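You operate a simulated robot arm through the tools that you are given. There is no shell and no other tool. Be economical: measure what you need, move in short steps, check, and stop when the job is done.

The job below is to be done with a simulated two-armed robot. You get a single attempt, and the scene is never put back.

Task
Put the small cube on the wash bench top away on the shelf under the low table. Then take the teal v block and leave it on the wash bench top. Then close the lower drawer of the small chest. Keep to this order. Set down upright: teal v block.

Only the result counts: the job must be done as asked and must still hold three seconds after the hand-in. Knocking over, shifting, dropping, spilling or breaking anything else fails it.

Robot
Two 7-joint arms with two-finger parallel grippers on one trunk, on a base that drives. Base frame: it is fixed to the floor where the robot stands at the start and does not move with it; the origin is under the middle of the robot, x ahead of it, y to its left, z up. Units: m, degrees, N and s.
The left shoulder is at the start at [0.05, 0.177, 1.154], the right one opposite. With the tool pointing down near the work surface each hand reaches from about 0.22 to 0.7 m from the robot's upright axis, wherever it stands, measured 20 degrees to its own side. Places, roughly: lower drawer of the small chest [2.2, 2, 0.8]; shelf under the low table [5.1, 0.1, 0.4]; small cube (4x4x4 cm) [0.5, -0.1, 0.9]; teal v block (7x3x6 cm) [0.6, -0.7, 0.9]; wash bench top [1, 0, 0.9]. Payload 3.43 kg a hand.
Tool frame (each hand has its own): the origin (TCP) lies between the finger pads and is the grasp point; the fingertips stand 0.034 m ahead of it; z points along the fingers, y is the line along which they close. Largest opening 0.128 m; finger width 0.024, thickness 0.012; the body of the gripper, 0.048 by 0.13 m, starts 0.096 m behind the TCP.
Orientation is that of the tool frame in the base frame, as [roll, pitch, yaw] about the fixed x, y, z axes, in that order (R = Rz(yaw) Ry(pitch) Rx(roll)). With the fingers straight down and closing along the base's y, the tool's x points along the base's -x, its y along +y and its z along -z.

Tools
- The arms move only by the tool move_arm. It takes "left_steps", "right_steps" or both (then of equal length, played together; a hand with none holds still); each is a list of rows, each a list of 7 numbers: the shift along the tool's x, y, z in units of 40 mm (1.0 is 40 mm), then the turn, a rotation vector about the tool's x, y, z in units of 4 degrees (1.0 is 4 degrees), then the opening in per cent of the stroke, from 0 (shut) to 100 (fully open). In form: [[dx, dy, dz, ax, ay, az, gripper], ...]. A call has 1 to 8 rows; each row shifts and turns the commanded pose from where the row before left it, along the tool's axes as they then stand. A call with a number of a shift or a turn outside -1 to 1 is refused whole. Rows are played at 5 a second. More than 0.05 m and 8.6 degrees between two rows, or a gripper value outside its range, and nothing of the call is played. Where a pose cannot be reached the arm comes as near as it can. A force on the tool above 40 N (or 10 N above the force at the start of the call, whichever is more), or a blocked arm, ends the call early, and 0.2 s more pass. The fingers move at their own pace (about 0.108 m/s each) and stop on an object; they squeeze with about 44 N. The grip force told is the motor's: it shows also when the fingers shut on nothing. Time passes only in rows, and 0.2 s behind the last, so rows that do not move let the fingers close. The reply holds the time, the measured pose of the TCP, the force on the tool along the base axes, the opening and the grip force, in the units named above and with some noise, with the torque about the TCP (base axes, N m) and any sound that the robot's microphone picked up.
- Cameras (640 x 400 px; columns grow to the right, rows downward): "scene" is now at [0.1552, -0.019, 1.3186]; the picture's right is [-0.22, -0.98, 0.00], its down [-0.56, 0.12, -0.82] and it looks along [0.80, -0.18, -0.57] (base axes); focal length 214 px, centre (320, 200). "left" rides on the left gripper at [0.076, 0.011, -0.16] in its tool frame; the picture's right is [-0.15, 0.99, 0.00], its down [-0.88, -0.13, -0.46] and it looks along [-0.45, -0.07, 0.89] (tool axes); focal length 234 px, centre (320, 200). "right" rides on the right gripper at [0.076, -0.011, -0.16] in its tool frame; the picture's right is [0.15, 0.99, 0.00], its down [-0.88, 0.13, -0.46] and it looks along [-0.45, 0.07, 0.89] (tool axes); focal length 234 px, centre (320, 200). There is no depth. A picture from a camera that has moved, and an enlarged one, comes with that camera's place and axes in the base frame and with its lens.
- get_image(camera): a new picture of that camera. No time passes.
- lift_body(by): slides the trunk up (or, below 0, down) by that many m; the arms and the scene camera ride with it, the base frame stays. It gives what a move gives, with no picture.
- steer(legs): drives the robot by 1 to 6 legs, each [ahead, turn to the left] in m and degrees, along the robot's own axes; the way and the turn of a leg run together, so that a leg with both is an arc; at most 1.5 m and 180 degrees a leg. The arms and the cameras ride along, it lands a little off, and it stops where it bumps. It gives what a move gives.
- pan_tilt(pan, tilt): turns the head with the scene camera to pan (to the left, within 80 degrees either way) and tilt (down, from -29 to 69), counted from straight ahead of the robot. It gives what a move gives.
- zoom(camera, box): a new picture of the part [left, top, right, bottom] of that camera's present view, enlarged. No time passes.
- hand_in(): hands the job in; it is judged then, once.

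Work in short steps. Places have to be worked out from the pictures, the camera data and where the tool is seen: move nearer, look again, correct. Check each grasp and each placing, and mend what went wrong. You have 165 turns and 118 pictures in all, those below and enlarged ones among them. Open the grippers and draw the arms clear of the work before you hand the job in, unless the task says otherwise; then end with one line.

The tools are called after "Emit:" as a command line: name --argument value ..., lists and objects as JSON in quotes. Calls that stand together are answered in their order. move_arm: Moves the arms, as the interface text tells. Its arguments: {"type":"object","properties":{"left_steps":{"type":"array"},"right_steps":{"type":"array"}},"required":[]} The other tools are called the same way: lift_body (by) slides the trunk up or down; steer (legs) drives the base; pan_tilt (pan, tilt) turns the head that bears the scene camera; get_image (camera) takes a picture; zoom (camera, box) takes an enlarged picture of a part of a camera's view; hand_in () hands the job in.

At the start:

```text
clock: 0.0
left_tcp_pos: [0.3721, -0.03, 1.1775]
left_ee_rot: [-179.9, 0.0, 179.9]
left_contact_force: [0.1, -0.1, 0.9]
left_wrist_torque: [0.0, 0.02, -0.01]
left_finger_gap: 0.1278
left_grip_force: 0.0
right_tcp_pos: [0.3147, -0.398, 1.2057]
right_ee_rot: [180.0, 0.0, 179.8]
right_contact_force: [0.0, 0.8, 0.3]
right_wrist_torque: [-0.01, -0.02, -0.04]
right_finger_gap: 0.1279
right_grip_force: 0.0
trunk travel left (down, up): [-0.325, 0.076]
robot x, y, heading: [-0.0023, 0.0009, -0.0]
head pan, tilt: [-12.5, 34.9]
```

scene: 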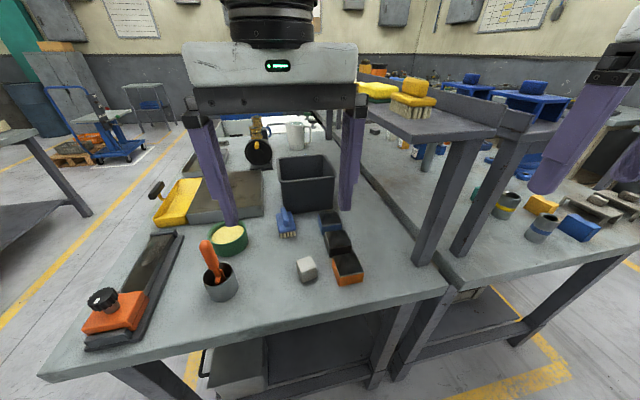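
right: 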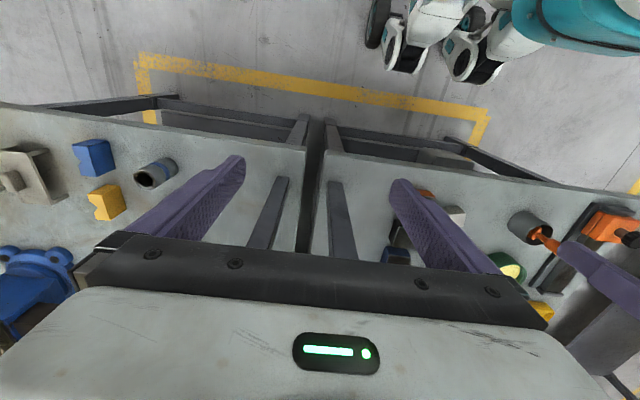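
left: 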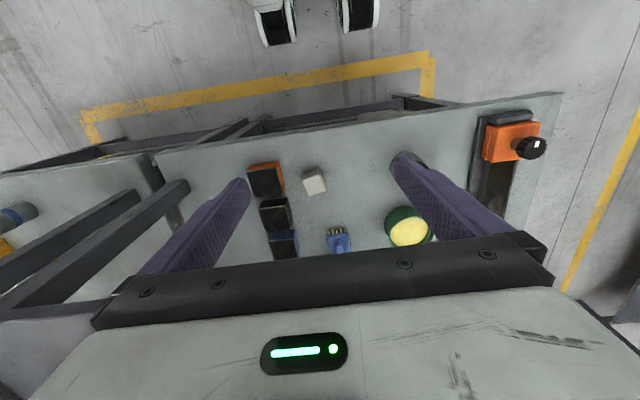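

The cube triangulates to about (0.477, -0.06, 0.89). I look closer at it for its yaw, and at the area of the v block.

Emit:
zoom --camera "left" --box '[240, 130, 400, 230]'

Emit:
zoom --camera "scene" --box '[400, 100, 640, 250]'

```text
4.00 times, centred on (320, 180) of left
camera zoom: at [0.2952, -0.0175, 1.3373], right [0.15, 0.99, 0.0], down [0.88, -0.13, 0.46], along [0.45, -0.07, -0.89], focal length 937 px, centre (320, 280)
```

zoom: 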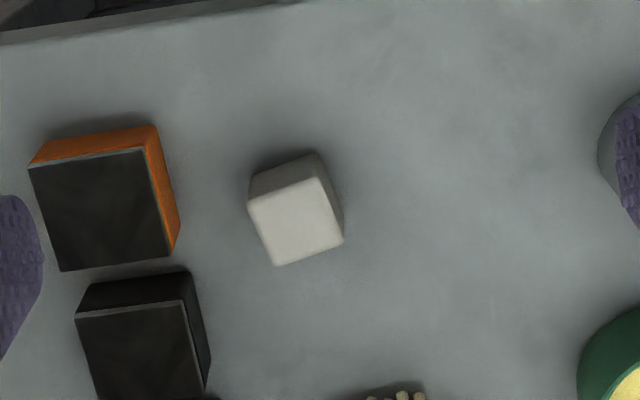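

```text
2.67 times, centred on (520, 175) of scene
camera zoom: at [0.1552, -0.019, 1.3186], right [-0.22, -0.98, 0.0], down [-0.56, 0.12, -0.82], along [0.8, -0.18, -0.57], focal length 572 px, centre (-213, 267)
```

zoom: 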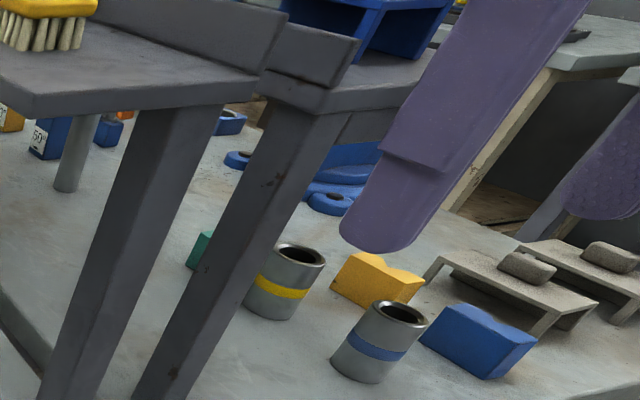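

The cube's top face gives centre (0.478, -0.058), yaw about +15°. I will grasp it with the tool tilted 45° so it can be set down under the table the same way. First I back up a little for room.

Emit:
steer --legs '[[-0.15, 0]]'

Emit:
move_arm --left_steps '[[0, 0, 0, 0, -1, -0.94, 80], [0, 0, 0, 0, -1, -0.94, 55], [0, 0, 0, 0, -1, -0.94, 55], [0, 0, 0, 0, -1, -0.94, 55], [0, 0, 0, 0, -1, 0, 55], [0, 0, 0, 0, -1, 0, 55], [0, 0, 0, 0, -1, 0, 55], [0, 0, 0, 0, -1, 0, 55]]'

```text
clock: 1.4
left_tcp_pos: [0.217, -0.0286, 1.1779]
left_ee_rot: [-180.0, 0.1, 179.9]
left_contact_force: [-0.8, -0.4, 2.0]
left_wrist_torque: [-0.04, -0.02, -0.02]
left_finger_gap: 0.128
left_grip_force: 0.1
right_tcp_pos: [0.1607, -0.3989, 1.2061]
right_ee_rot: [179.9, 0.0, 179.9]
right_contact_force: [0.7, -0.9, 0.6]
right_wrist_torque: [0.04, -0.01, 0.01]
right_finger_gap: 0.128
right_grip_force: 0.1
trunk travel left (down, up): [-0.325, 0.076]
robot x, y, heading: [-0.1513, -0.0, 0.0]
head pan, tilt: [-12.5, 34.9]
```

```text
clock: 3.2
left_tcp_pos: [0.2187, -0.0289, 1.1765]
left_ee_rot: [-177.5, 31.9, -164.0]
left_contact_force: [0.4, -0.7, -0.9]
left_wrist_torque: [0.02, -0.01, 0.03]
left_finger_gap: 0.0704
left_grip_force: 0.1
right_tcp_pos: [0.1618, -0.3987, 1.2054]
right_ee_rot: [180.0, -0.1, 180.0]
right_contact_force: [-0.2, -0.4, 0.1]
right_wrist_torque: [-0.02, 0.0, 0.03]
right_finger_gap: 0.128
right_grip_force: 0.1
trunk travel left (down, up): [-0.325, 0.076]
robot x, y, heading: [-0.1524, 0.0012, 0.2]
head pan, tilt: [-12.5, 34.9]
```

Tilt is going the right way. I finish the tilt and shift sideways, then descend along the tool.

Emit:
move_arm --left_steps '[[0, -0.6, 0, -0.62, -1, 0, 55], [0, -0.6, 0, 0, -1, 0, 55], [0, -0.6, 0, 0, -1, 0, 55], [0, -0.58, 0, 0, -0.28, 0, 55], [0.2, 0, 0.9, 0, 0, 0, 55], [0.2, 0, 0.9, 0, 0, 0, 55], [0.2, 0, 0.9, 0, 0, 0, 55], [0.2, 0, 0.9, 0, 0, 0, 55]]'

Emit:
get_image --camera "left"

```text
clock: 5.0
left_tcp_pos: [0.3193, -0.0978, 1.0549]
left_ee_rot: [179.9, 45.0, -163.8]
left_contact_force: [0.8, 0.3, 0.8]
left_wrist_torque: [0.02, -0.02, 0.01]
left_finger_gap: 0.0704
left_grip_force: 0.0
right_tcp_pos: [0.1628, -0.3981, 1.205]
right_ee_rot: [-179.9, -0.1, 179.9]
right_contact_force: [0.0, 0.1, -0.1]
right_wrist_torque: [0.0, 0.03, -0.01]
right_finger_gap: 0.1281
right_grip_force: 0.0
trunk travel left (down, up): [-0.325, 0.076]
robot x, y, heading: [-0.1515, 0.0007, 0.0]
head pan, tilt: [-12.5, 34.9]
```

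```text
112 pictures are left
camera left: at [0.1554, -0.1332, 1.1152], right [-0.17, 0.98, 0.1], down [0.33, -0.04, 0.94], along [0.93, 0.2, -0.31], focal length 234 px, centre (320, 200)
```

left: 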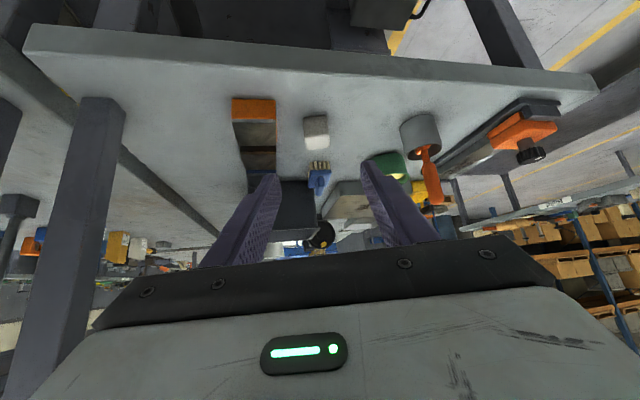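

The new picture confirms the cube's place. I descend along the tool to the grasp point.

Emit:
move_arm --left_steps '[[0, -0.05, 0.89, 0, 0, 0, 55], [0, -0.05, 0.89, 0, 0, 0, 55], [0, -0.05, 0.89, 0, 0, 0, 55], [0.05, 0, 0.89, 0, 0, 0, 55], [0, 0, 0.89, 0, 0, 0, 55], [0, 0, 0.89, 0, 0, 0, 55]]'

Emit:
get_image --camera "left"

Emit:
get_image --camera "scene"

```text
clock: 6.4
left_tcp_pos: [0.4627, -0.0636, 0.9021]
left_ee_rot: [-179.9, 45.0, -163.9]
left_contact_force: [-3.2, -0.9, 3.7]
left_wrist_torque: [0.17, 0.06, 0.12]
left_finger_gap: 0.0706
left_grip_force: 0.1
right_tcp_pos: [0.1614, -0.3986, 1.2058]
right_ee_rot: [179.9, 0.0, 179.9]
right_contact_force: [-0.2, -0.4, -0.1]
right_wrist_torque: [0.02, -0.02, -0.02]
right_finger_gap: 0.128
right_grip_force: 0.1
trunk travel left (down, up): [-0.325, 0.076]
robot x, y, heading: [-0.1536, -0.0006, 0.2]
head pan, tilt: [-12.5, 34.9]
```

```text
111 pictures are left
camera left: at [0.2999, -0.0986, 0.9618], right [-0.17, 0.98, 0.1], down [0.32, -0.04, 0.95], along [0.93, 0.2, -0.31], focal length 234 px, centre (320, 200)
```

left: 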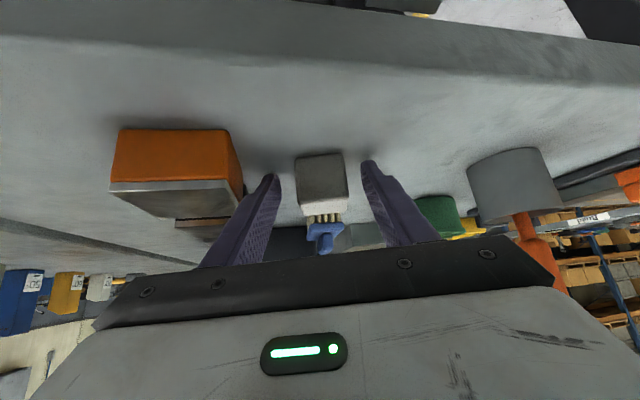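

```text
110 pictures are left
camera scene: at [0.0006, -0.019, 1.3189], right [-0.22, -0.98, 0.0], down [-0.56, 0.12, -0.82], along [0.8, -0.18, -0.57], focal length 214 px, centre (320, 200)
```

scene: 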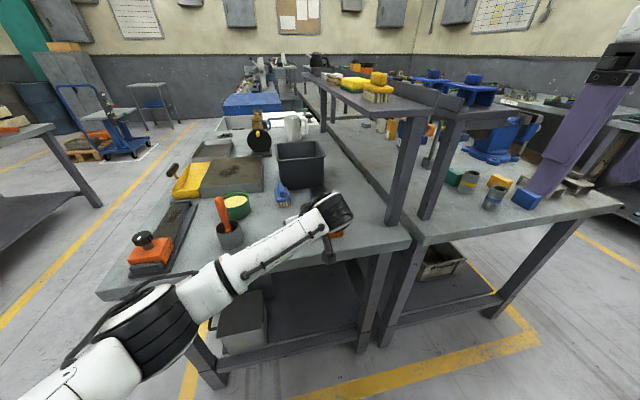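

Fingers straddle the cube, with a faint touch of the bench. I lift 3 mm and close.

Emit:
move_arm --left_steps '[[-0.06, 0, -0.05, 0, 0, 0, 55], [0, 0, 0, 0, 0, 0, 10], [0, 0, 0, 0, 0, 0, 0], [0, 0, 0, 0, 0, 0, 0], [0, 0, 0, 0, 0, 0, 0]]'

Emit:
get_image --camera "left"

```text
clock: 7.6
left_tcp_pos: [0.4641, -0.0625, 0.9042]
left_ee_rot: [180.0, 44.8, -163.8]
left_contact_force: [0.7, 0.4, 0.2]
left_wrist_torque: [-0.02, 0.0, 0.01]
left_finger_gap: 0.0395
left_grip_force: 44.0
right_tcp_pos: [0.1626, -0.3987, 1.2056]
right_ee_rot: [-180.0, -0.1, 179.8]
right_contact_force: [-0.2, 0.4, 0.5]
right_wrist_torque: [-0.02, -0.02, -0.03]
right_finger_gap: 0.1277
right_grip_force: 0.1
trunk travel left (down, up): [-0.325, 0.076]
robot x, y, heading: [-0.1531, 0.001, 0.1]
head pan, tilt: [-12.5, 34.9]
```

```text
109 pictures are left
camera left: at [0.3009, -0.0983, 0.9638], right [-0.17, 0.98, 0.1], down [0.33, -0.04, 0.94], along [0.93, 0.2, -0.31], focal length 234 px, centre (320, 200)
```

left: 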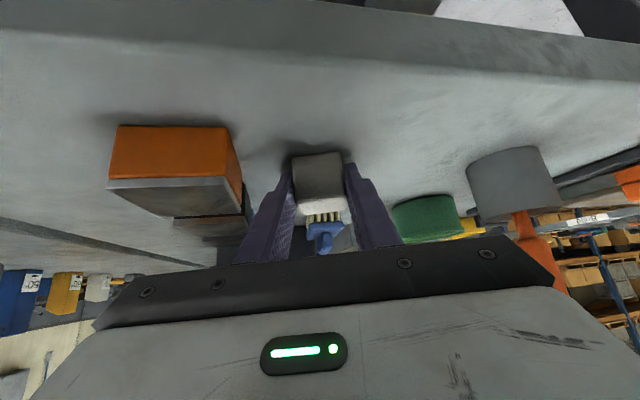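

Cube held (gap 0.0395). I lift straight up and then draw it back toward the body.

Emit:
move_arm --left_steps '[[-0.7, 0, -0.7, 0, 0, 0, 0], [-0.7, 0, -0.7, 0, 0, 0, 0], [-0.7, 0, -0.7, 0, 0, 0, 0], [-0.7, 0, -0.7, 0, 0, 0, 0], [-0.7, 0, -0.7, 0, 0, 0, 0], [-0.7, 0, -0.7, 0, 0, 0, 0], [0.67, 0.27, -0.67, 0, 0, 0, 0], [0.67, 0.27, -0.67, 0, 0, 0, 0]]'

Emit:
move_arm --left_steps '[[0.67, 0.27, -0.67, 0, 0, 0, 0], [0.67, 0.27, -0.67, 0, 0, 0, 0]]'

Emit:
pan_tilt --pan 0 --tilt 10

Emit:
get_image --camera "scene"

Emit:
pan_tilt --pan 60 --tilt 20

Emit:
get_image --camera "scene"

```text
clock: 9.4
left_tcp_pos: [0.3874, -0.0623, 1.1404]
left_ee_rot: [179.9, 44.9, -164.0]
left_contact_force: [-1.2, 0.7, -2.2]
left_wrist_torque: [-0.02, -0.04, -0.05]
left_finger_gap: 0.0394
left_grip_force: 43.4
right_tcp_pos: [0.1618, -0.3962, 1.2064]
right_ee_rot: [-179.9, 0.0, 179.9]
right_contact_force: [0.1, 0.0, 0.2]
right_wrist_torque: [-0.03, 0.0, -0.02]
right_finger_gap: 0.1279
right_grip_force: 0.1
trunk travel left (down, up): [-0.325, 0.076]
robot x, y, heading: [-0.1561, 0.0008, 0.1]
head pan, tilt: [-12.5, 34.9]
```

```text
clock: 10.0
left_tcp_pos: [0.3088, -0.0623, 1.1403]
left_ee_rot: [180.0, 44.8, -163.8]
left_contact_force: [-0.7, -0.1, -2.0]
left_wrist_torque: [0.03, 0.01, -0.02]
left_finger_gap: 0.0396
left_grip_force: 43.5
right_tcp_pos: [0.1622, -0.3989, 1.2052]
right_ee_rot: [-180.0, 0.0, 179.8]
right_contact_force: [0.6, 0.6, 0.2]
right_wrist_torque: [-0.02, -0.01, -0.01]
right_finger_gap: 0.128
right_grip_force: 0.1
trunk travel left (down, up): [-0.325, 0.076]
robot x, y, heading: [-0.1524, -0.0012, 0.0]
head pan, tilt: [-12.5, 34.9]
```

```text
clock: 10.9
left_tcp_pos: [0.3103, -0.0624, 1.1404]
left_ee_rot: [179.9, 44.9, -164.0]
left_contact_force: [1.0, -0.1, -1.5]
left_wrist_torque: [-0.03, 0.02, 0.01]
left_finger_gap: 0.0394
left_grip_force: 44.7
right_tcp_pos: [0.1626, -0.3982, 1.2062]
right_ee_rot: [-179.9, 0.1, 179.9]
right_contact_force: [-0.3, 0.0, 0.2]
right_wrist_torque: [-0.02, -0.02, -0.02]
right_finger_gap: 0.1279
right_grip_force: 0.0
trunk travel left (down, up): [-0.325, 0.076]
robot x, y, heading: [-0.1542, -0.0018, -0.1]
head pan, tilt: [0.0, 10.0]
```

```text
108 pictures are left
camera scene: at [0.0088, 0.0002, 1.3584], right [0.0, -1.0, 0.0], down [-0.17, 0.0, -0.98], along [0.98, 0.0, -0.17], focal length 214 px, centre (320, 200)
```

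scene: 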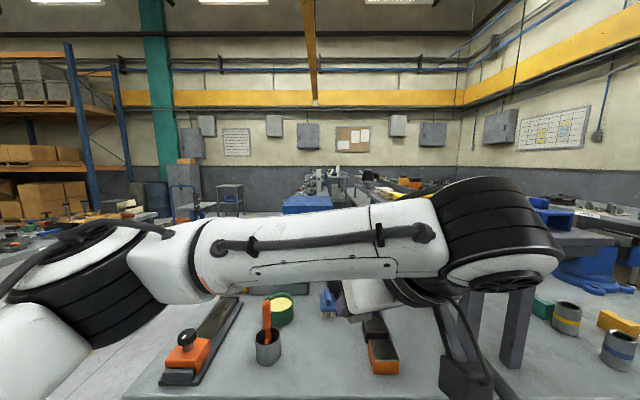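

```text
clock: 12.2
left_tcp_pos: [0.3092, -0.0627, 1.1406]
left_ee_rot: [-180.0, 45.0, -163.9]
left_contact_force: [-0.4, -0.6, -1.1]
left_wrist_torque: [0.02, 0.05, 0.0]
left_finger_gap: 0.0396
left_grip_force: 44.1
right_tcp_pos: [0.1621, -0.3992, 1.2052]
right_ee_rot: [180.0, 0.0, 180.0]
right_contact_force: [-0.9, -0.3, 0.7]
right_wrist_torque: [0.02, 0.01, 0.03]
right_finger_gap: 0.128
right_grip_force: 0.0
trunk travel left (down, up): [-0.325, 0.076]
robot x, y, heading: [-0.1546, -0.0012, 0.1]
head pan, tilt: [60.0, 20.0]
```

```text
107 pictures are left
camera scene: at [-0.0378, 0.0808, 1.3423], right [0.87, -0.5, 0.0], down [-0.17, -0.3, -0.94], along [0.47, 0.81, -0.34], focal length 214 px, centre (320, 200)
```

scene: 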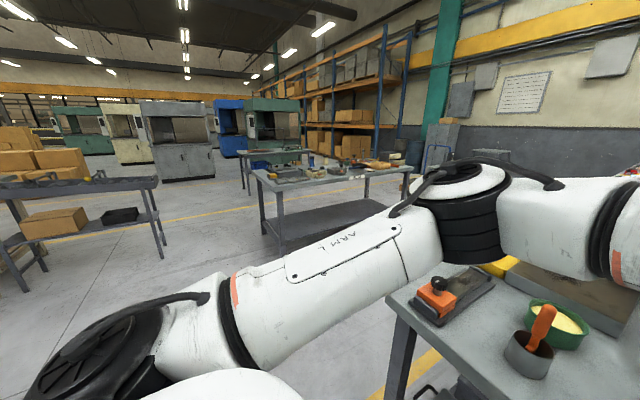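

The cube is secure. An aisle about 1.2 m wide (y 0.41 to 1.6) runs on the left side of the bench; I back off, move across into it and look ahead.

Emit:
steer --legs '[[-0.3, 0], [0, 90], [1.0, 0], [0, -90]]'

Emit:
pan_tilt --pan -20 --tilt 10

Emit:
get_image --camera "scene"

Emit:
pan_tilt --pan 35 --tilt 15

Emit:
get_image --camera "scene"

```text
clock: 26.9
left_tcp_pos: [-0.0263, 0.9648, 1.1409]
left_ee_rot: [180.0, 44.9, -163.6]
left_contact_force: [-0.1, -0.6, -2.5]
left_wrist_torque: [-0.01, 0.05, -0.02]
left_finger_gap: 0.0395
left_grip_force: 44.0
right_tcp_pos: [-0.1735, 0.6298, 1.2054]
right_ee_rot: [-180.0, 0.0, -180.0]
right_contact_force: [-0.9, -0.5, -0.3]
right_wrist_torque: [0.02, 0.01, 0.06]
right_finger_gap: 0.1285
right_grip_force: 0.0
trunk travel left (down, up): [-0.325, 0.076]
robot x, y, heading: [-0.4925, 1.0243, 0.1]
head pan, tilt: [60.0, 20.0]
```

```text
clock: 28.5
left_tcp_pos: [-0.0273, 0.966, 1.1422]
left_ee_rot: [-179.9, 44.8, -163.5]
left_contact_force: [0.2, 0.9, -2.0]
left_wrist_torque: [0.03, 0.02, 0.02]
left_finger_gap: 0.0395
left_grip_force: 43.8
right_tcp_pos: [-0.1729, 0.6291, 1.2063]
right_ee_rot: [-179.9, 0.0, -179.9]
right_contact_force: [0.5, -0.7, 0.1]
right_wrist_torque: [0.02, 0.02, -0.01]
right_finger_gap: 0.1279
right_grip_force: 0.1
trunk travel left (down, up): [-0.325, 0.076]
robot x, y, heading: [-0.4923, 1.0264, 0.5]
head pan, tilt: [-20.0, 10.0]
```

```text
106 pictures are left
camera scene: at [-0.3339, 0.9959, 1.3585], right [-0.34, -0.94, 0.0], down [-0.16, 0.06, -0.98], along [0.93, -0.33, -0.17], focal length 214 px, centre (320, 200)
```

scene: 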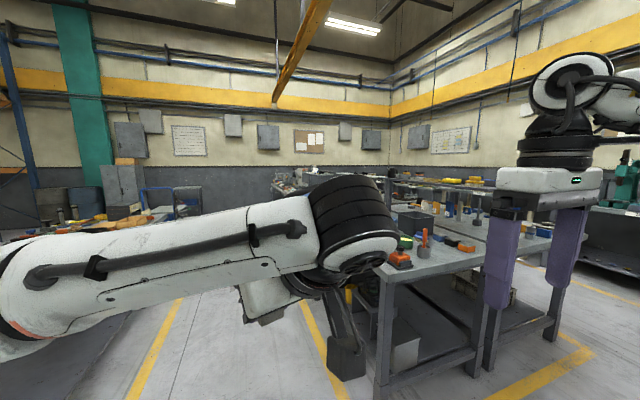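

```text
clock: 29.7
left_tcp_pos: [-0.0271, 0.9658, 1.1409]
left_ee_rot: [179.9, 44.7, -163.7]
left_contact_force: [-0.2, -0.2, -1.2]
left_wrist_torque: [-0.05, 0.04, -0.01]
left_finger_gap: 0.0396
left_grip_force: 43.8
right_tcp_pos: [-0.1738, 0.6299, 1.205]
right_ee_rot: [-180.0, 0.0, -179.8]
right_contact_force: [0.9, 0.1, -0.2]
right_wrist_torque: [-0.01, -0.02, 0.03]
right_finger_gap: 0.1281
right_grip_force: 0.1
trunk travel left (down, up): [-0.325, 0.076]
robot x, y, heading: [-0.4883, 1.0236, 0.3]
head pan, tilt: [35.0, 15.0]
```

```text
105 pictures are left
camera scene: at [-0.3452, 1.0811, 1.3504], right [0.58, -0.82, 0.0], down [-0.21, -0.15, -0.97], along [0.79, 0.56, -0.26], focal length 214 px, centre (320, 200)
```

scene: 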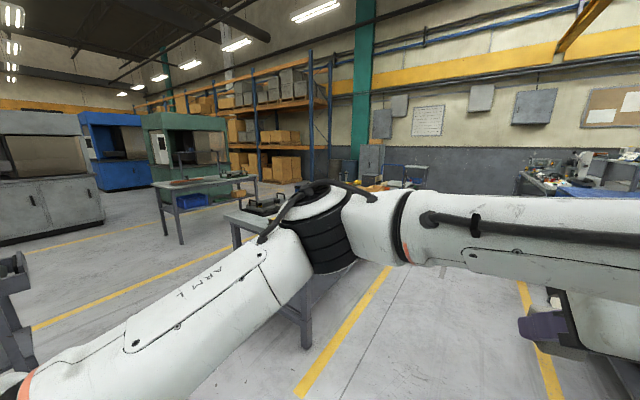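

The left forearm blocks the view; lowering the hand in free space will clear it.

Emit:
move_arm --left_steps '[[0.7, 0, 0.7, 0, 0, 0, 0], [0.7, 0, 0.7, 0, 0, 0, 0], [0.7, 0, 0.7, 0, 0, 0, 0], [0.7, 0, 0.7, 0, 0, 0, 0], [0.7, 0, 0.7, 0, 0, 0, 0], [0.7, 0, 0.7, 0, 0, 0, 0], [0.7, 0, 0.7, 0, 0, 0, 0], [0.7, 0, 0.7, 0, 0, 0, 0]]'

Emit:
pan_tilt --pan 0 --tilt 20

Emit:
get_image --camera "scene"

```text
clock: 31.5
left_tcp_pos: [-0.0272, 0.9656, 0.8246]
left_ee_rot: [-179.9, 44.9, -163.6]
left_contact_force: [0.0, 0.4, -1.3]
left_wrist_torque: [0.0, 0.05, 0.01]
left_finger_gap: 0.0396
left_grip_force: 44.2
right_tcp_pos: [-0.1726, 0.6297, 1.2065]
right_ee_rot: [-180.0, 0.0, -179.9]
right_contact_force: [0.2, -0.2, -1.0]
right_wrist_torque: [0.02, -0.02, 0.03]
right_finger_gap: 0.1278
right_grip_force: 0.1
trunk travel left (down, up): [-0.325, 0.076]
robot x, y, heading: [-0.4877, 1.0243, 0.2]
head pan, tilt: [35.0, 15.0]
```

```text
clock: 32.5
left_tcp_pos: [-0.0288, 0.9665, 0.8258]
left_ee_rot: [179.9, 44.8, -163.6]
left_contact_force: [-0.2, -0.3, -1.8]
left_wrist_torque: [-0.05, 0.01, 0.02]
left_finger_gap: 0.0395
left_grip_force: 43.9
right_tcp_pos: [-0.173, 0.6286, 1.2054]
right_ee_rot: [180.0, 0.0, -180.0]
right_contact_force: [0.3, 0.8, -0.9]
right_wrist_torque: [-0.02, 0.01, 0.03]
right_finger_gap: 0.1279
right_grip_force: 0.1
trunk travel left (down, up): [-0.325, 0.076]
robot x, y, heading: [-0.4908, 1.0285, 0.3]
head pan, tilt: [0.0, 20.0]
```

```text
104 pictures are left
camera scene: at [-0.3283, 1.0277, 1.3422], right [0.01, -1.0, 0.0], down [-0.34, 0.0, -0.94], along [0.94, 0.01, -0.34], focal length 214 px, centre (320, 200)
```

scene: 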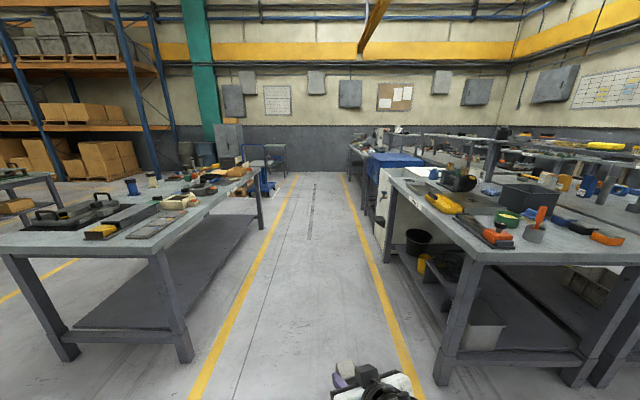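

The aisle is clear straight ahead. I drive on along it and look.

Emit:
steer --legs '[[1.5, 0], [1.3, 0]]'

Emit:
get_image --camera "scene"

Emit:
pan_tilt --pan 75 --tilt 20

Emit:
get_image --camera "scene"

Emit:
pan_tilt --pan -30 --tilt 20

Emit:
get_image --camera "scene"

```text
clock: 46.4
left_tcp_pos: [2.8304, 0.9129, 0.8245]
left_ee_rot: [180.0, 44.9, -165.1]
left_contact_force: [-0.7, 0.9, -1.0]
left_wrist_torque: [-0.04, 0.04, -0.03]
left_finger_gap: 0.0396
left_grip_force: 43.9
right_tcp_pos: [2.6766, 0.5813, 1.2053]
right_ee_rot: [-179.9, 0.0, 178.4]
right_contact_force: [0.2, -0.5, -0.5]
right_wrist_torque: [-0.02, 0.03, -0.01]
right_finger_gap: 0.128
right_grip_force: 0.0
trunk travel left (down, up): [-0.325, 0.076]
robot x, y, heading: [2.3694, 0.9812, -1.7]
head pan, tilt: [0.0, 20.0]
```

```text
103 pictures are left
camera scene: at [2.5324, 0.983, 1.3422], right [-0.02, -1.0, 0.0], down [-0.34, 0.01, -0.94], along [0.94, -0.02, -0.34], focal length 214 px, centre (320, 200)
```

scene: 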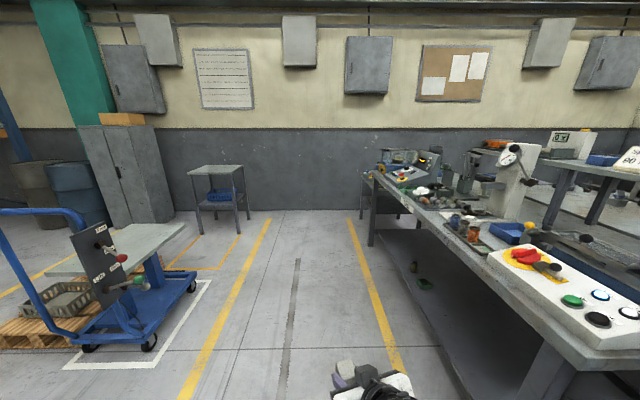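

```text
clock: 47.8
left_tcp_pos: [2.8314, 0.913, 0.8244]
left_ee_rot: [180.0, 44.9, -165.2]
left_contact_force: [1.0, 0.3, -0.9]
left_wrist_torque: [-0.01, 0.02, 0.0]
left_finger_gap: 0.0397
left_grip_force: 44.0
right_tcp_pos: [2.6764, 0.5814, 1.2056]
right_ee_rot: [-180.0, 0.0, 178.5]
right_contact_force: [0.2, 0.1, 0.7]
right_wrist_torque: [0.01, 0.02, 0.01]
right_finger_gap: 0.1279
right_grip_force: 0.1
trunk travel left (down, up): [-0.325, 0.076]
robot x, y, heading: [2.371, 0.9848, -1.0]
head pan, tilt: [75.0, 20.0]
```

```text
102 pictures are left
camera scene: at [2.4653, 1.0745, 1.3422], right [0.96, -0.28, 0.0], down [-0.1, -0.33, -0.94], along [0.26, 0.9, -0.34], focal length 214 px, centre (320, 200)
```

scene: 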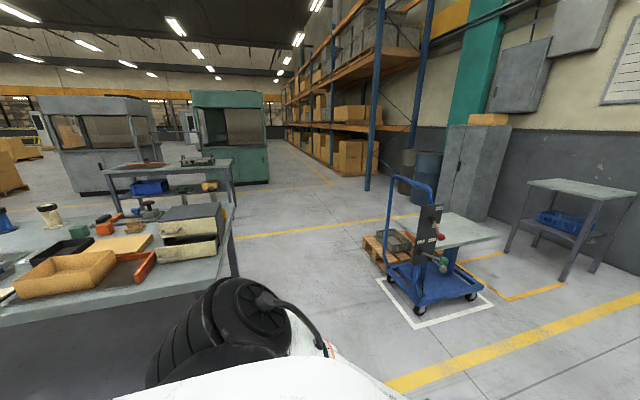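

```text
clock: 49.6
left_tcp_pos: [2.8295, 0.9138, 0.8249]
left_ee_rot: [180.0, 44.9, -165.1]
left_contact_force: [-0.9, 0.3, -2.5]
left_wrist_torque: [-0.03, 0.03, 0.01]
left_finger_gap: 0.0393
left_grip_force: 44.3
right_tcp_pos: [2.6758, 0.5803, 1.2075]
right_ee_rot: [-180.0, 0.0, 178.5]
right_contact_force: [0.2, -0.1, -0.1]
right_wrist_torque: [-0.01, 0.0, -0.02]
right_finger_gap: 0.1282
right_grip_force: 0.1
trunk travel left (down, up): [-0.325, 0.076]
robot x, y, heading: [2.3692, 0.9837, -1.3]
head pan, tilt: [-30.0, 20.0]
```

```text
101 pictures are left
camera scene: at [2.5187, 0.9368, 1.3422], right [-0.52, -0.85, 0.0], down [-0.29, 0.18, -0.94], along [0.8, -0.49, -0.34], focal length 214 px, centre (320, 200)
```

scene: 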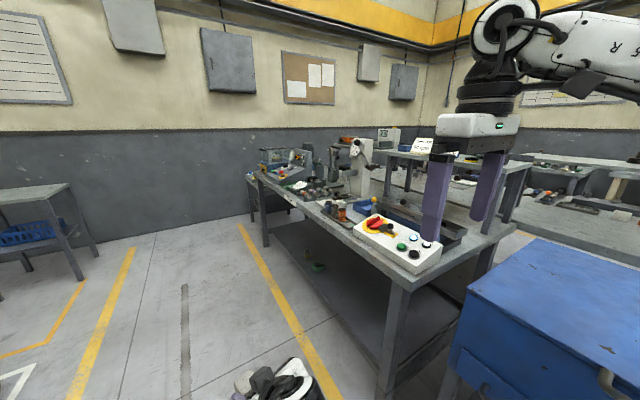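

The small chest with its open lower drawer is on the left bench at about (2.15, 2.04). The low table is beyond the right-hand bench; I drive further and look.

Emit:
steer --legs '[[1.0, 3], [1.0, 0]]'

Emit:
pan_tilt --pan -45 --tilt 25

Emit:
get_image --camera "scene"

```text
clock: 59.5
left_tcp_pos: [4.814, 0.9289, 0.8252]
left_ee_rot: [179.9, 44.9, -163.7]
left_contact_force: [0.1, -0.2, -2.6]
left_wrist_torque: [0.01, 0.04, 0.03]
left_finger_gap: 0.0394
left_grip_force: 43.9
right_tcp_pos: [4.6696, 0.5929, 1.2062]
right_ee_rot: [180.0, 0.0, -179.9]
right_contact_force: [0.3, -0.2, 0.3]
right_wrist_torque: [-0.01, -0.01, 0.01]
right_finger_gap: 0.1277
right_grip_force: 0.1
trunk travel left (down, up): [-0.325, 0.076]
robot x, y, heading: [4.3543, 0.99, 0.5]
head pan, tilt: [-30.0, 20.0]
```

```text
clock: 60.3
left_tcp_pos: [4.8152, 0.9302, 0.826]
left_ee_rot: [180.0, 44.9, -163.7]
left_contact_force: [-0.2, -0.8, -1.2]
left_wrist_torque: [0.03, 0.06, -0.01]
left_finger_gap: 0.0394
left_grip_force: 44.0
right_tcp_pos: [4.67, 0.5921, 1.2061]
right_ee_rot: [180.0, -0.1, -179.9]
right_contact_force: [-1.0, -1.2, -0.9]
right_wrist_torque: [0.01, 0.01, -0.01]
right_finger_gap: 0.1278
right_grip_force: 0.0
trunk travel left (down, up): [-0.325, 0.076]
robot x, y, heading: [4.3543, 0.9926, 0.1]
head pan, tilt: [-45.0, 25.0]
```

```text
100 pictures are left
camera scene: at [4.4869, 0.9255, 1.3342], right [-0.7, -0.71, 0.0], down [-0.3, 0.3, -0.91], along [0.64, -0.64, -0.42], focal length 214 px, centre (320, 200)
```

scene: 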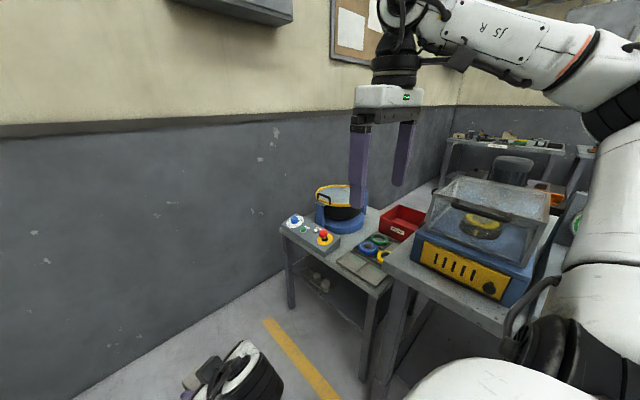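

The low table spans about x 4.76–5.39, front at y≈0.31, top ≈0.66. I drive alongside and face it to see the shelf.

Emit:
steer --legs '[[0.7, 0], [0, -90]]'

Emit:
lift_body --by -0.3

Emit:
pan_tilt --pan 0 --tilt 35

Emit:
get_image --camera "scene"

Emit:
get_image --camera "left"

```text
clock: 68.0
left_tcp_pos: [4.9793, 0.5305, 0.8251]
left_ee_rot: [180.0, 44.9, 105.2]
left_contact_force: [-0.3, 0.2, -1.4]
left_wrist_torque: [0.02, 0.0, 0.04]
left_finger_gap: 0.0391
left_grip_force: 43.4
right_tcp_pos: [4.6475, 0.6821, 1.2067]
right_ee_rot: [179.9, 0.0, 88.9]
right_contact_force: [-0.8, 0.0, -0.5]
right_wrist_torque: [-0.01, 0.0, -0.01]
right_finger_gap: 0.1279
right_grip_force: 0.0
trunk travel left (down, up): [-0.325, 0.076]
robot x, y, heading: [5.0475, 0.9912, -90.7]
head pan, tilt: [-45.0, 25.0]
```

```text
clock: 71.0
left_tcp_pos: [4.9791, 0.5315, 0.5247]
left_ee_rot: [-179.9, 44.9, 105.2]
left_contact_force: [0.8, -1.0, -0.7]
left_wrist_torque: [0.03, 0.0, 0.0]
left_finger_gap: 0.0395
left_grip_force: 44.1
right_tcp_pos: [4.6469, 0.6831, 0.9044]
right_ee_rot: [-180.0, 0.1, 88.8]
right_contact_force: [0.4, -0.6, 0.1]
right_wrist_torque: [0.02, 0.0, 0.02]
right_finger_gap: 0.1279
right_grip_force: 0.2
trunk travel left (down, up): [-0.025, 0.376]
robot x, y, heading: [5.0508, 0.9907, -90.8]
head pan, tilt: [-45.0, 25.0]
```

```text
clock: 72.1
left_tcp_pos: [4.9791, 0.5308, 0.5242]
left_ee_rot: [180.0, 44.8, 105.1]
left_contact_force: [0.4, -0.5, -2.8]
left_wrist_torque: [0.03, 0.0, -0.04]
left_finger_gap: 0.0396
left_grip_force: 44.2
right_tcp_pos: [4.6463, 0.6838, 0.9064]
right_ee_rot: [-180.0, 0.0, 88.9]
right_contact_force: [-0.3, 0.0, -0.4]
right_wrist_torque: [0.01, 0.0, -0.02]
right_finger_gap: 0.1284
right_grip_force: 0.1
trunk travel left (down, up): [-0.025, 0.376]
robot x, y, heading: [5.0489, 0.9916, -90.7]
head pan, tilt: [0.0, 35.0]
```

```text
99 pictures are left
camera scene: at [5.0464, 0.8335, 1.0184], right [-1.0, 0.02, 0.0], down [0.01, 0.57, -0.82], along [-0.01, -0.82, -0.57], focal length 214 px, centre (320, 200)
```

scene: 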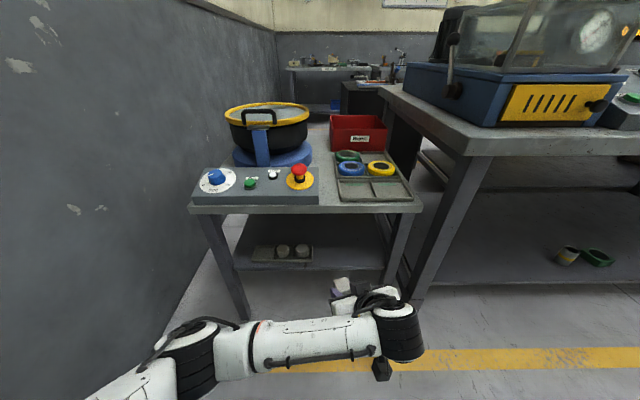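

```text
98 pictures are left
camera left: at [4.946, 0.6946, 0.5845], right [0.98, 0.16, 0.1], down [-0.05, -0.33, 0.94], along [0.18, -0.93, -0.31], focal length 234 px, centre (320, 200)
```

left: 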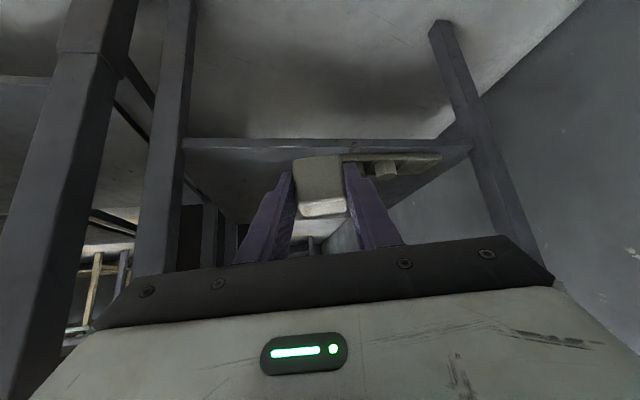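

Shelf surface reads ≈0.377 with its front edge at y≈0.34. A tray occupies x>5.06, so I aim for x≈4.955, y≈0.285. I square the tool to the table first, then move down and partly in.

Emit:
move_arm --left_steps '[[0, -0.15, 0, 0.66, 0, 0.66, 0], [0, -0.15, 0, 0.66, 0, 0.66, 0], [0, -0.15, 0, 0.66, 0, 0.66, 0], [0, -0.15, 0, 0.66, 0, 0.66, 0], [0.7, 0, 0.7, 0, 0, 0, 0], [0.7, 0, 0.7, 0, 0, 0, 0], [-0.7, 0, 0.7, 0, 0, 0, 0], [-0.7, 0, 0.7, 0, 0, 0, 0]]'

Emit:
get_image --camera "left"

Emit:
get_image --camera "scene"

```text
clock: 73.9
left_tcp_pos: [4.9553, 0.4466, 0.4456]
left_ee_rot: [-180.0, 44.9, 90.1]
left_contact_force: [-0.3, 0.1, -0.9]
left_wrist_torque: [0.01, 0.0, -0.01]
left_finger_gap: 0.0397
left_grip_force: 44.1
right_tcp_pos: [4.6468, 0.6824, 0.9053]
right_ee_rot: [-180.0, 0.0, 88.9]
right_contact_force: [-0.3, -0.2, 0.6]
right_wrist_torque: [-0.02, 0.02, 0.01]
right_finger_gap: 0.1278
right_grip_force: 0.0
trunk travel left (down, up): [-0.025, 0.376]
robot x, y, heading: [5.0478, 0.9943, -90.5]
head pan, tilt: [0.0, 35.0]
```

```text
97 pictures are left
camera left: at [4.9655, 0.6125, 0.506], right [0.99, -0.1, 0.1], down [-0.13, -0.3, 0.94], along [-0.06, -0.95, -0.31], focal length 234 px, centre (320, 200)
```

left: 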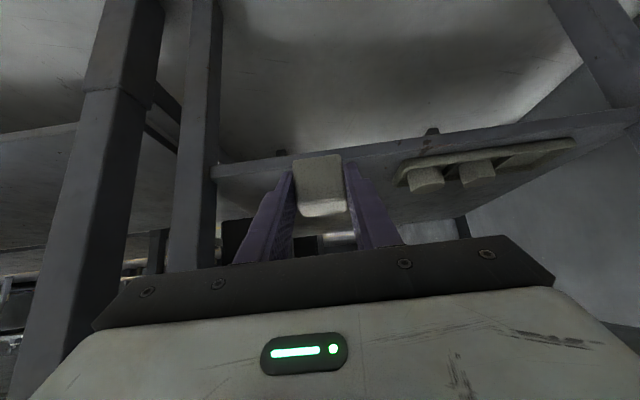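

```text
96 pictures are left
camera scene: at [5.0465, 0.8335, 1.0184], right [-1.0, 0.02, 0.0], down [0.01, 0.57, -0.82], along [-0.01, -0.82, -0.57], focal length 214 px, centre (320, 200)
```

scene: 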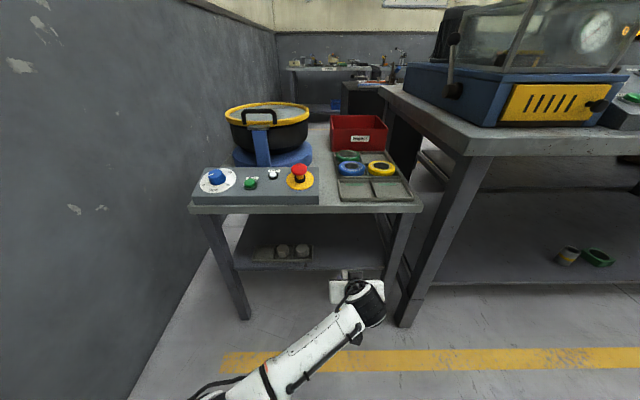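

I refine the shelf edge height with enlarged views before entering.

Emit:
zoom --camera "left" --box '[200, 100, 520, 300]'

Emit:
zoom --camera "scene" --box '[180, 190, 440, 350]'

```text
2.00 times, centred on (360, 200) of left
camera zoom: at [4.9655, 0.6125, 0.506], right [0.99, -0.1, 0.1], down [-0.13, -0.3, 0.94], along [-0.06, -0.95, -0.31], focal length 468 px, centre (240, 200)
```

zoom: 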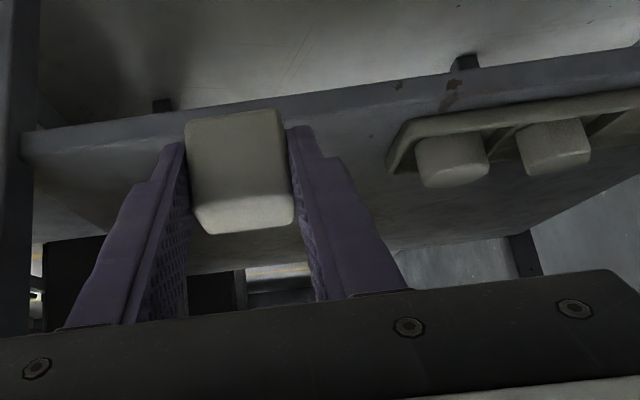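

```text
2.46 times, centred on (310, 270) of scene
camera zoom: at [5.0465, 0.8335, 1.0184], right [-1.0, 0.02, 0.0], down [0.01, 0.57, -0.82], along [-0.01, -0.82, -0.57], focal length 528 px, centre (345, 28)
```

zoom: 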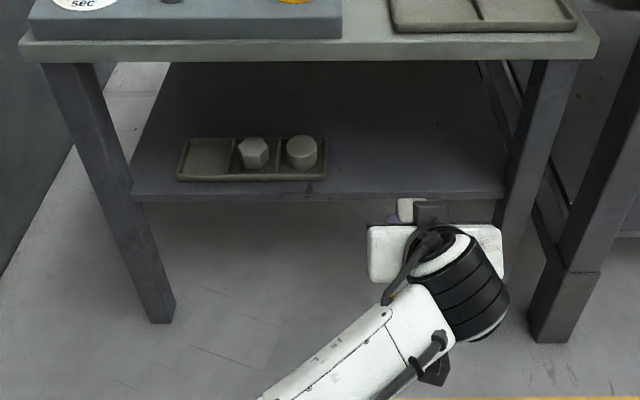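

Shelf top refined to z≈0.364, front edge y≈0.323. I move in level to y≈0.28.

Emit:
move_arm --left_steps '[[-0.74, 0, 0.74, 0, 0, 0, 0], [-0.74, 0, 0.74, 0, 0, 0, 0], [-0.74, 0, 0.74, 0, 0, 0, 0], [-0.74, 0, 0.74, 0, 0, 0, 0], [0.35, 0, 0.35, 0, 0, 0, 0]]'

Emit:
get_image --camera "left"

Emit:
zoom --camera "scene" --box '[180, 190, 440, 350]'

```text
clock: 74.8
left_tcp_pos: [5.0397, 0.4004, 0.3116]
left_ee_rot: [173.5, 33.8, 90.4]
left_contact_force: [0.0, 0.1, -2.5]
left_wrist_torque: [0.01, 0.0, -0.01]
left_finger_gap: 0.0394
left_grip_force: 44.0
left hand out of reach, approached as far as the arm can: row 3, 4
right_tcp_pos: [4.6465, 0.6826, 0.9053]
right_ee_rot: [179.9, -0.1, 88.9]
right_contact_force: [-0.1, 0.0, -0.2]
right_wrist_torque: [-0.01, 0.05, 0.03]
right_finger_gap: 0.128
right_grip_force: 0.2
trunk travel left (down, up): [-0.025, 0.376]
robot x, y, heading: [5.0507, 0.9942, -90.8]
head pan, tilt: [0.0, 35.0]
stopped in row 4 (left hand): the arm was blocked; the commanded pose is now the measured one
```

```text
93 pictures are left
camera left: at [5.031, 0.5525, 0.4025], right [0.98, -0.05, 0.18], down [-0.18, -0.49, 0.85], along [0.04, -0.87, -0.49], focal length 234 px, centre (320, 200)
```

left: 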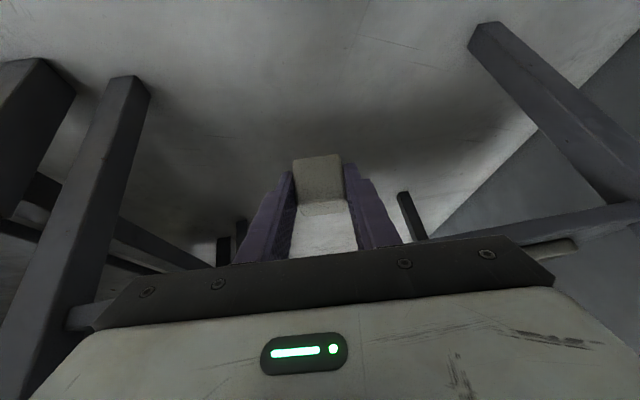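

```text
2.46 times, centred on (310, 270) of scene
camera zoom: at [5.0466, 0.8336, 1.0184], right [-1.0, 0.01, 0.0], down [0.01, 0.57, -0.82], along [-0.01, -0.82, -0.57], focal length 528 px, centre (345, 28)
```

zoom: 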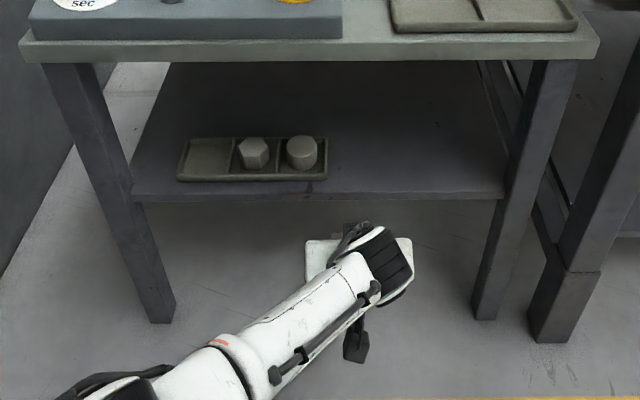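

The arm ran out of reach, without touching anything. I draw the hand back and up to the 45° pose; then I'll bring the base closer.

Emit:
move_arm --left_steps '[[-0.4, -0.3, -0.8, 0.54, -0.93, 0, 0], [-0.45, -0.3, -0.8, 0.54, -0.93, 0, 0], [-0.5, -0.3, -0.75, 0.54, -0.93, 0, 0], [-0.6, -0.3, -0.7, 0, 0, 0, 0], [0, -0.3, -0.9, 0, 0, 0, 0], [0.2, -0.3, -0.8, 0, 0, 0, 0], [0.7, -0.3, -0.7, 0, 0, 0, 0], [0.7, 0, -0.7, 0, 0, 0, 0]]'

```text
clock: 76.3
left_tcp_pos: [5.0186, 0.4008, 0.5568]
left_ee_rot: [167.9, 55.8, 83.4]
left_contact_force: [-0.4, -0.5, -2.0]
left_wrist_torque: [0.06, 0.01, 0.0]
left_finger_gap: 0.0392
left_grip_force: 44.1
right_tcp_pos: [4.6478, 0.6816, 0.9066]
right_ee_rot: [-180.0, -0.1, 88.9]
right_contact_force: [-0.2, -0.1, 0.5]
right_wrist_torque: [-0.01, -0.01, -0.01]
right_finger_gap: 0.1281
right_grip_force: 0.0
trunk travel left (down, up): [-0.025, 0.376]
robot x, y, heading: [5.0502, 0.9925, -91.3]
head pan, tilt: [0.0, 35.0]
stopped in row 7 (left hand): the arm was blocked; the commanded pose is now the measured one
```

Stopped early; I check what's around the hand.

Emit:
get_image --camera "scene"

Emit:
get_image --camera "left"

```text
91 pictures are left
camera scene: at [5.0467, 0.8333, 1.0183], right [-1.0, 0.01, 0.0], down [0.01, 0.57, -0.82], along [-0.01, -0.82, -0.57], focal length 214 px, centre (320, 200)
```

scene: 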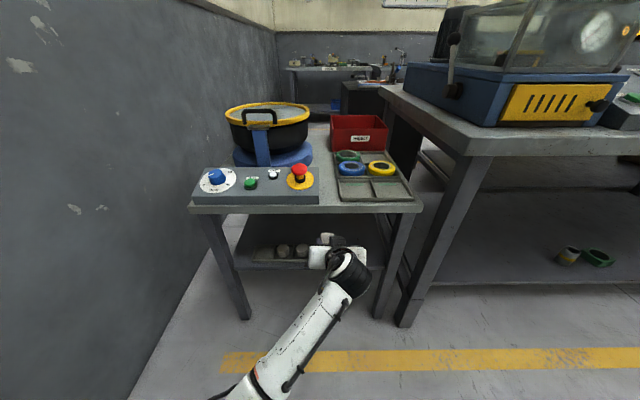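

```text
90 pictures are left
camera left: at [5.015, 0.5773, 0.583], right [0.97, -0.02, 0.24], down [-0.24, -0.12, 0.96], along [0.01, -0.99, -0.12], focal length 234 px, centre (320, 200)
```

left: 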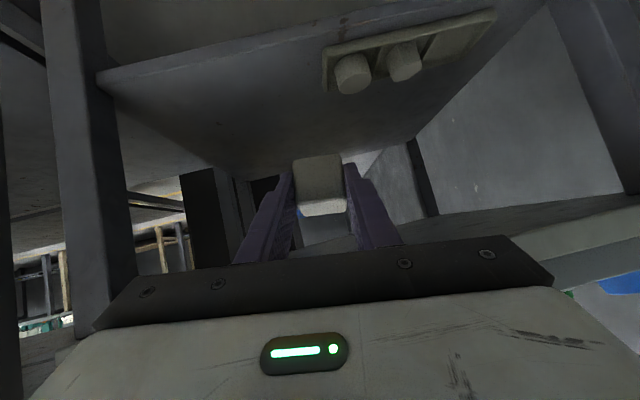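

Nothing is touching; it was an awkward arm stretch. I pull back toward the body in small steps while restoring the orientation.

Emit:
move_arm --left_steps '[[0.25, -0.1, -0.4, 0.5, 0.4, 0, 0], [0.25, -0.1, -0.4, 0.5, 0.4, 0, 0], [0.25, -0.1, -0.4, 0.5, 0.4, 0, 0], [0.3, -0.1, -0.4, 0.5, 0.4, 0, 0], [0.3, -0.1, -0.4, 0.5, 0.4, 0, 0], [0.35, -0.1, -0.4, 0.5, 0.4, 0, 0]]'

```text
clock: 77.2
left_tcp_pos: [5.0311, 0.412, 0.6272]
left_ee_rot: [167.6, 60.0, 79.6]
left_contact_force: [0.0, 0.2, -2.5]
left_wrist_torque: [0.06, -0.01, -0.01]
left_finger_gap: 0.0395
left_grip_force: 44.1
right_tcp_pos: [4.6459, 0.6832, 0.906]
right_ee_rot: [180.0, -0.1, 88.9]
right_contact_force: [0.0, 0.4, 0.5]
right_wrist_torque: [0.0, 0.01, 0.04]
right_finger_gap: 0.1281
right_grip_force: 0.1
trunk travel left (down, up): [-0.025, 0.376]
robot x, y, heading: [5.0517, 0.988, -91.1]
head pan, tilt: [0.0, 35.0]
stopped in row 4 (left hand): the arm was blocked; the commanded pose is now the measured one
```

The motion seems hindered at the elbow; I look down at the arm.

Emit:
pan_tilt --pan 35 --tilt 62

Emit:
get_image --camera "scene"

```text
clock: 78.2
left_tcp_pos: [5.0316, 0.4126, 0.6285]
left_ee_rot: [167.6, 59.9, 79.6]
left_contact_force: [0.7, -0.8, -2.5]
left_wrist_torque: [0.03, 0.03, 0.01]
left_finger_gap: 0.0396
left_grip_force: 43.4
right_tcp_pos: [4.6467, 0.6822, 0.9061]
right_ee_rot: [-180.0, -0.1, 88.9]
right_contact_force: [0.2, -0.1, 0.2]
right_wrist_torque: [0.01, -0.02, -0.03]
right_finger_gap: 0.1281
right_grip_force: 0.1
trunk travel left (down, up): [-0.025, 0.376]
robot x, y, heading: [5.0448, 0.9921, -91.0]
head pan, tilt: [35.0, 62.0]
```

```text
89 pictures are left
camera scene: at [5.084, 0.8683, 0.9818], right [-0.83, -0.56, 0.0], down [-0.49, 0.73, -0.47], along [0.26, -0.39, -0.88], focal length 214 px, centre (320, 200)
```

scene: 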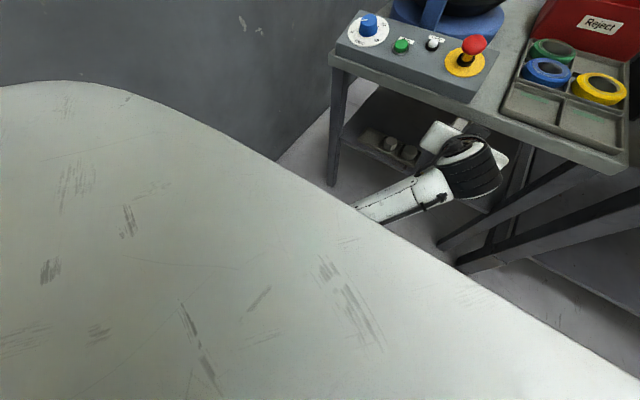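

The forearm is resting against the robot's own base cover with the trunk so low. I back off a little, then raise the trunk to free it.

Emit:
steer --legs '[[-0.2, 0]]'

Emit:
lift_body --by 0.2

Emit:
get_image --camera "scene"

```text
clock: 79.8
left_tcp_pos: [5.0335, 0.6111, 0.6287]
left_ee_rot: [167.4, 60.0, 79.7]
left_contact_force: [-0.5, -0.1, -2.2]
left_wrist_torque: [0.01, 0.0, 0.01]
left_finger_gap: 0.0394
left_grip_force: 43.2
right_tcp_pos: [4.6499, 0.881, 0.9075]
right_ee_rot: [180.0, -0.1, 88.9]
right_contact_force: [0.0, 0.0, -0.1]
right_wrist_torque: [-0.01, -0.01, -0.02]
right_finger_gap: 0.128
right_grip_force: 0.0
trunk travel left (down, up): [-0.025, 0.376]
robot x, y, heading: [5.0577, 1.1875, -90.9]
head pan, tilt: [35.0, 62.0]
```

```text
clock: 82.0
left_tcp_pos: [5.0336, 0.6117, 0.8275]
left_ee_rot: [167.6, 60.0, 79.5]
left_contact_force: [-0.3, 0.6, -2.1]
left_wrist_torque: [0.07, 0.01, 0.01]
left_finger_gap: 0.0393
left_grip_force: 44.0
right_tcp_pos: [4.6495, 0.8808, 1.1061]
right_ee_rot: [-180.0, -0.2, 88.9]
right_contact_force: [-0.2, 0.1, 0.1]
right_wrist_torque: [-0.01, 0.01, -0.02]
right_finger_gap: 0.128
right_grip_force: 0.1
trunk travel left (down, up): [-0.225, 0.176]
robot x, y, heading: [5.0513, 1.1923, -90.9]
head pan, tilt: [35.0, 62.0]
```

```text
88 pictures are left
camera scene: at [5.087, 1.0671, 1.1817], right [-0.83, -0.56, 0.0], down [-0.5, 0.73, -0.47], along [0.26, -0.39, -0.88], focal length 214 px, centre (320, 200)
```

scene: 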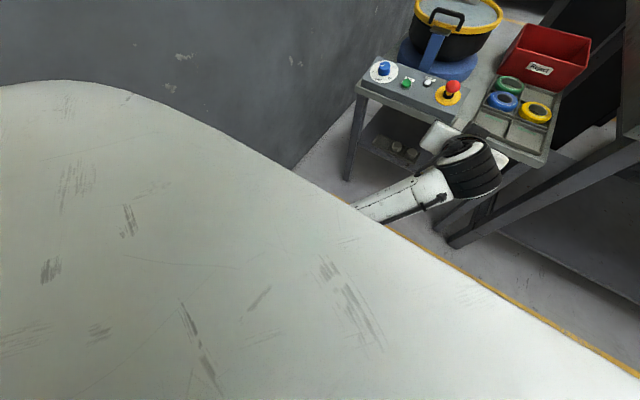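

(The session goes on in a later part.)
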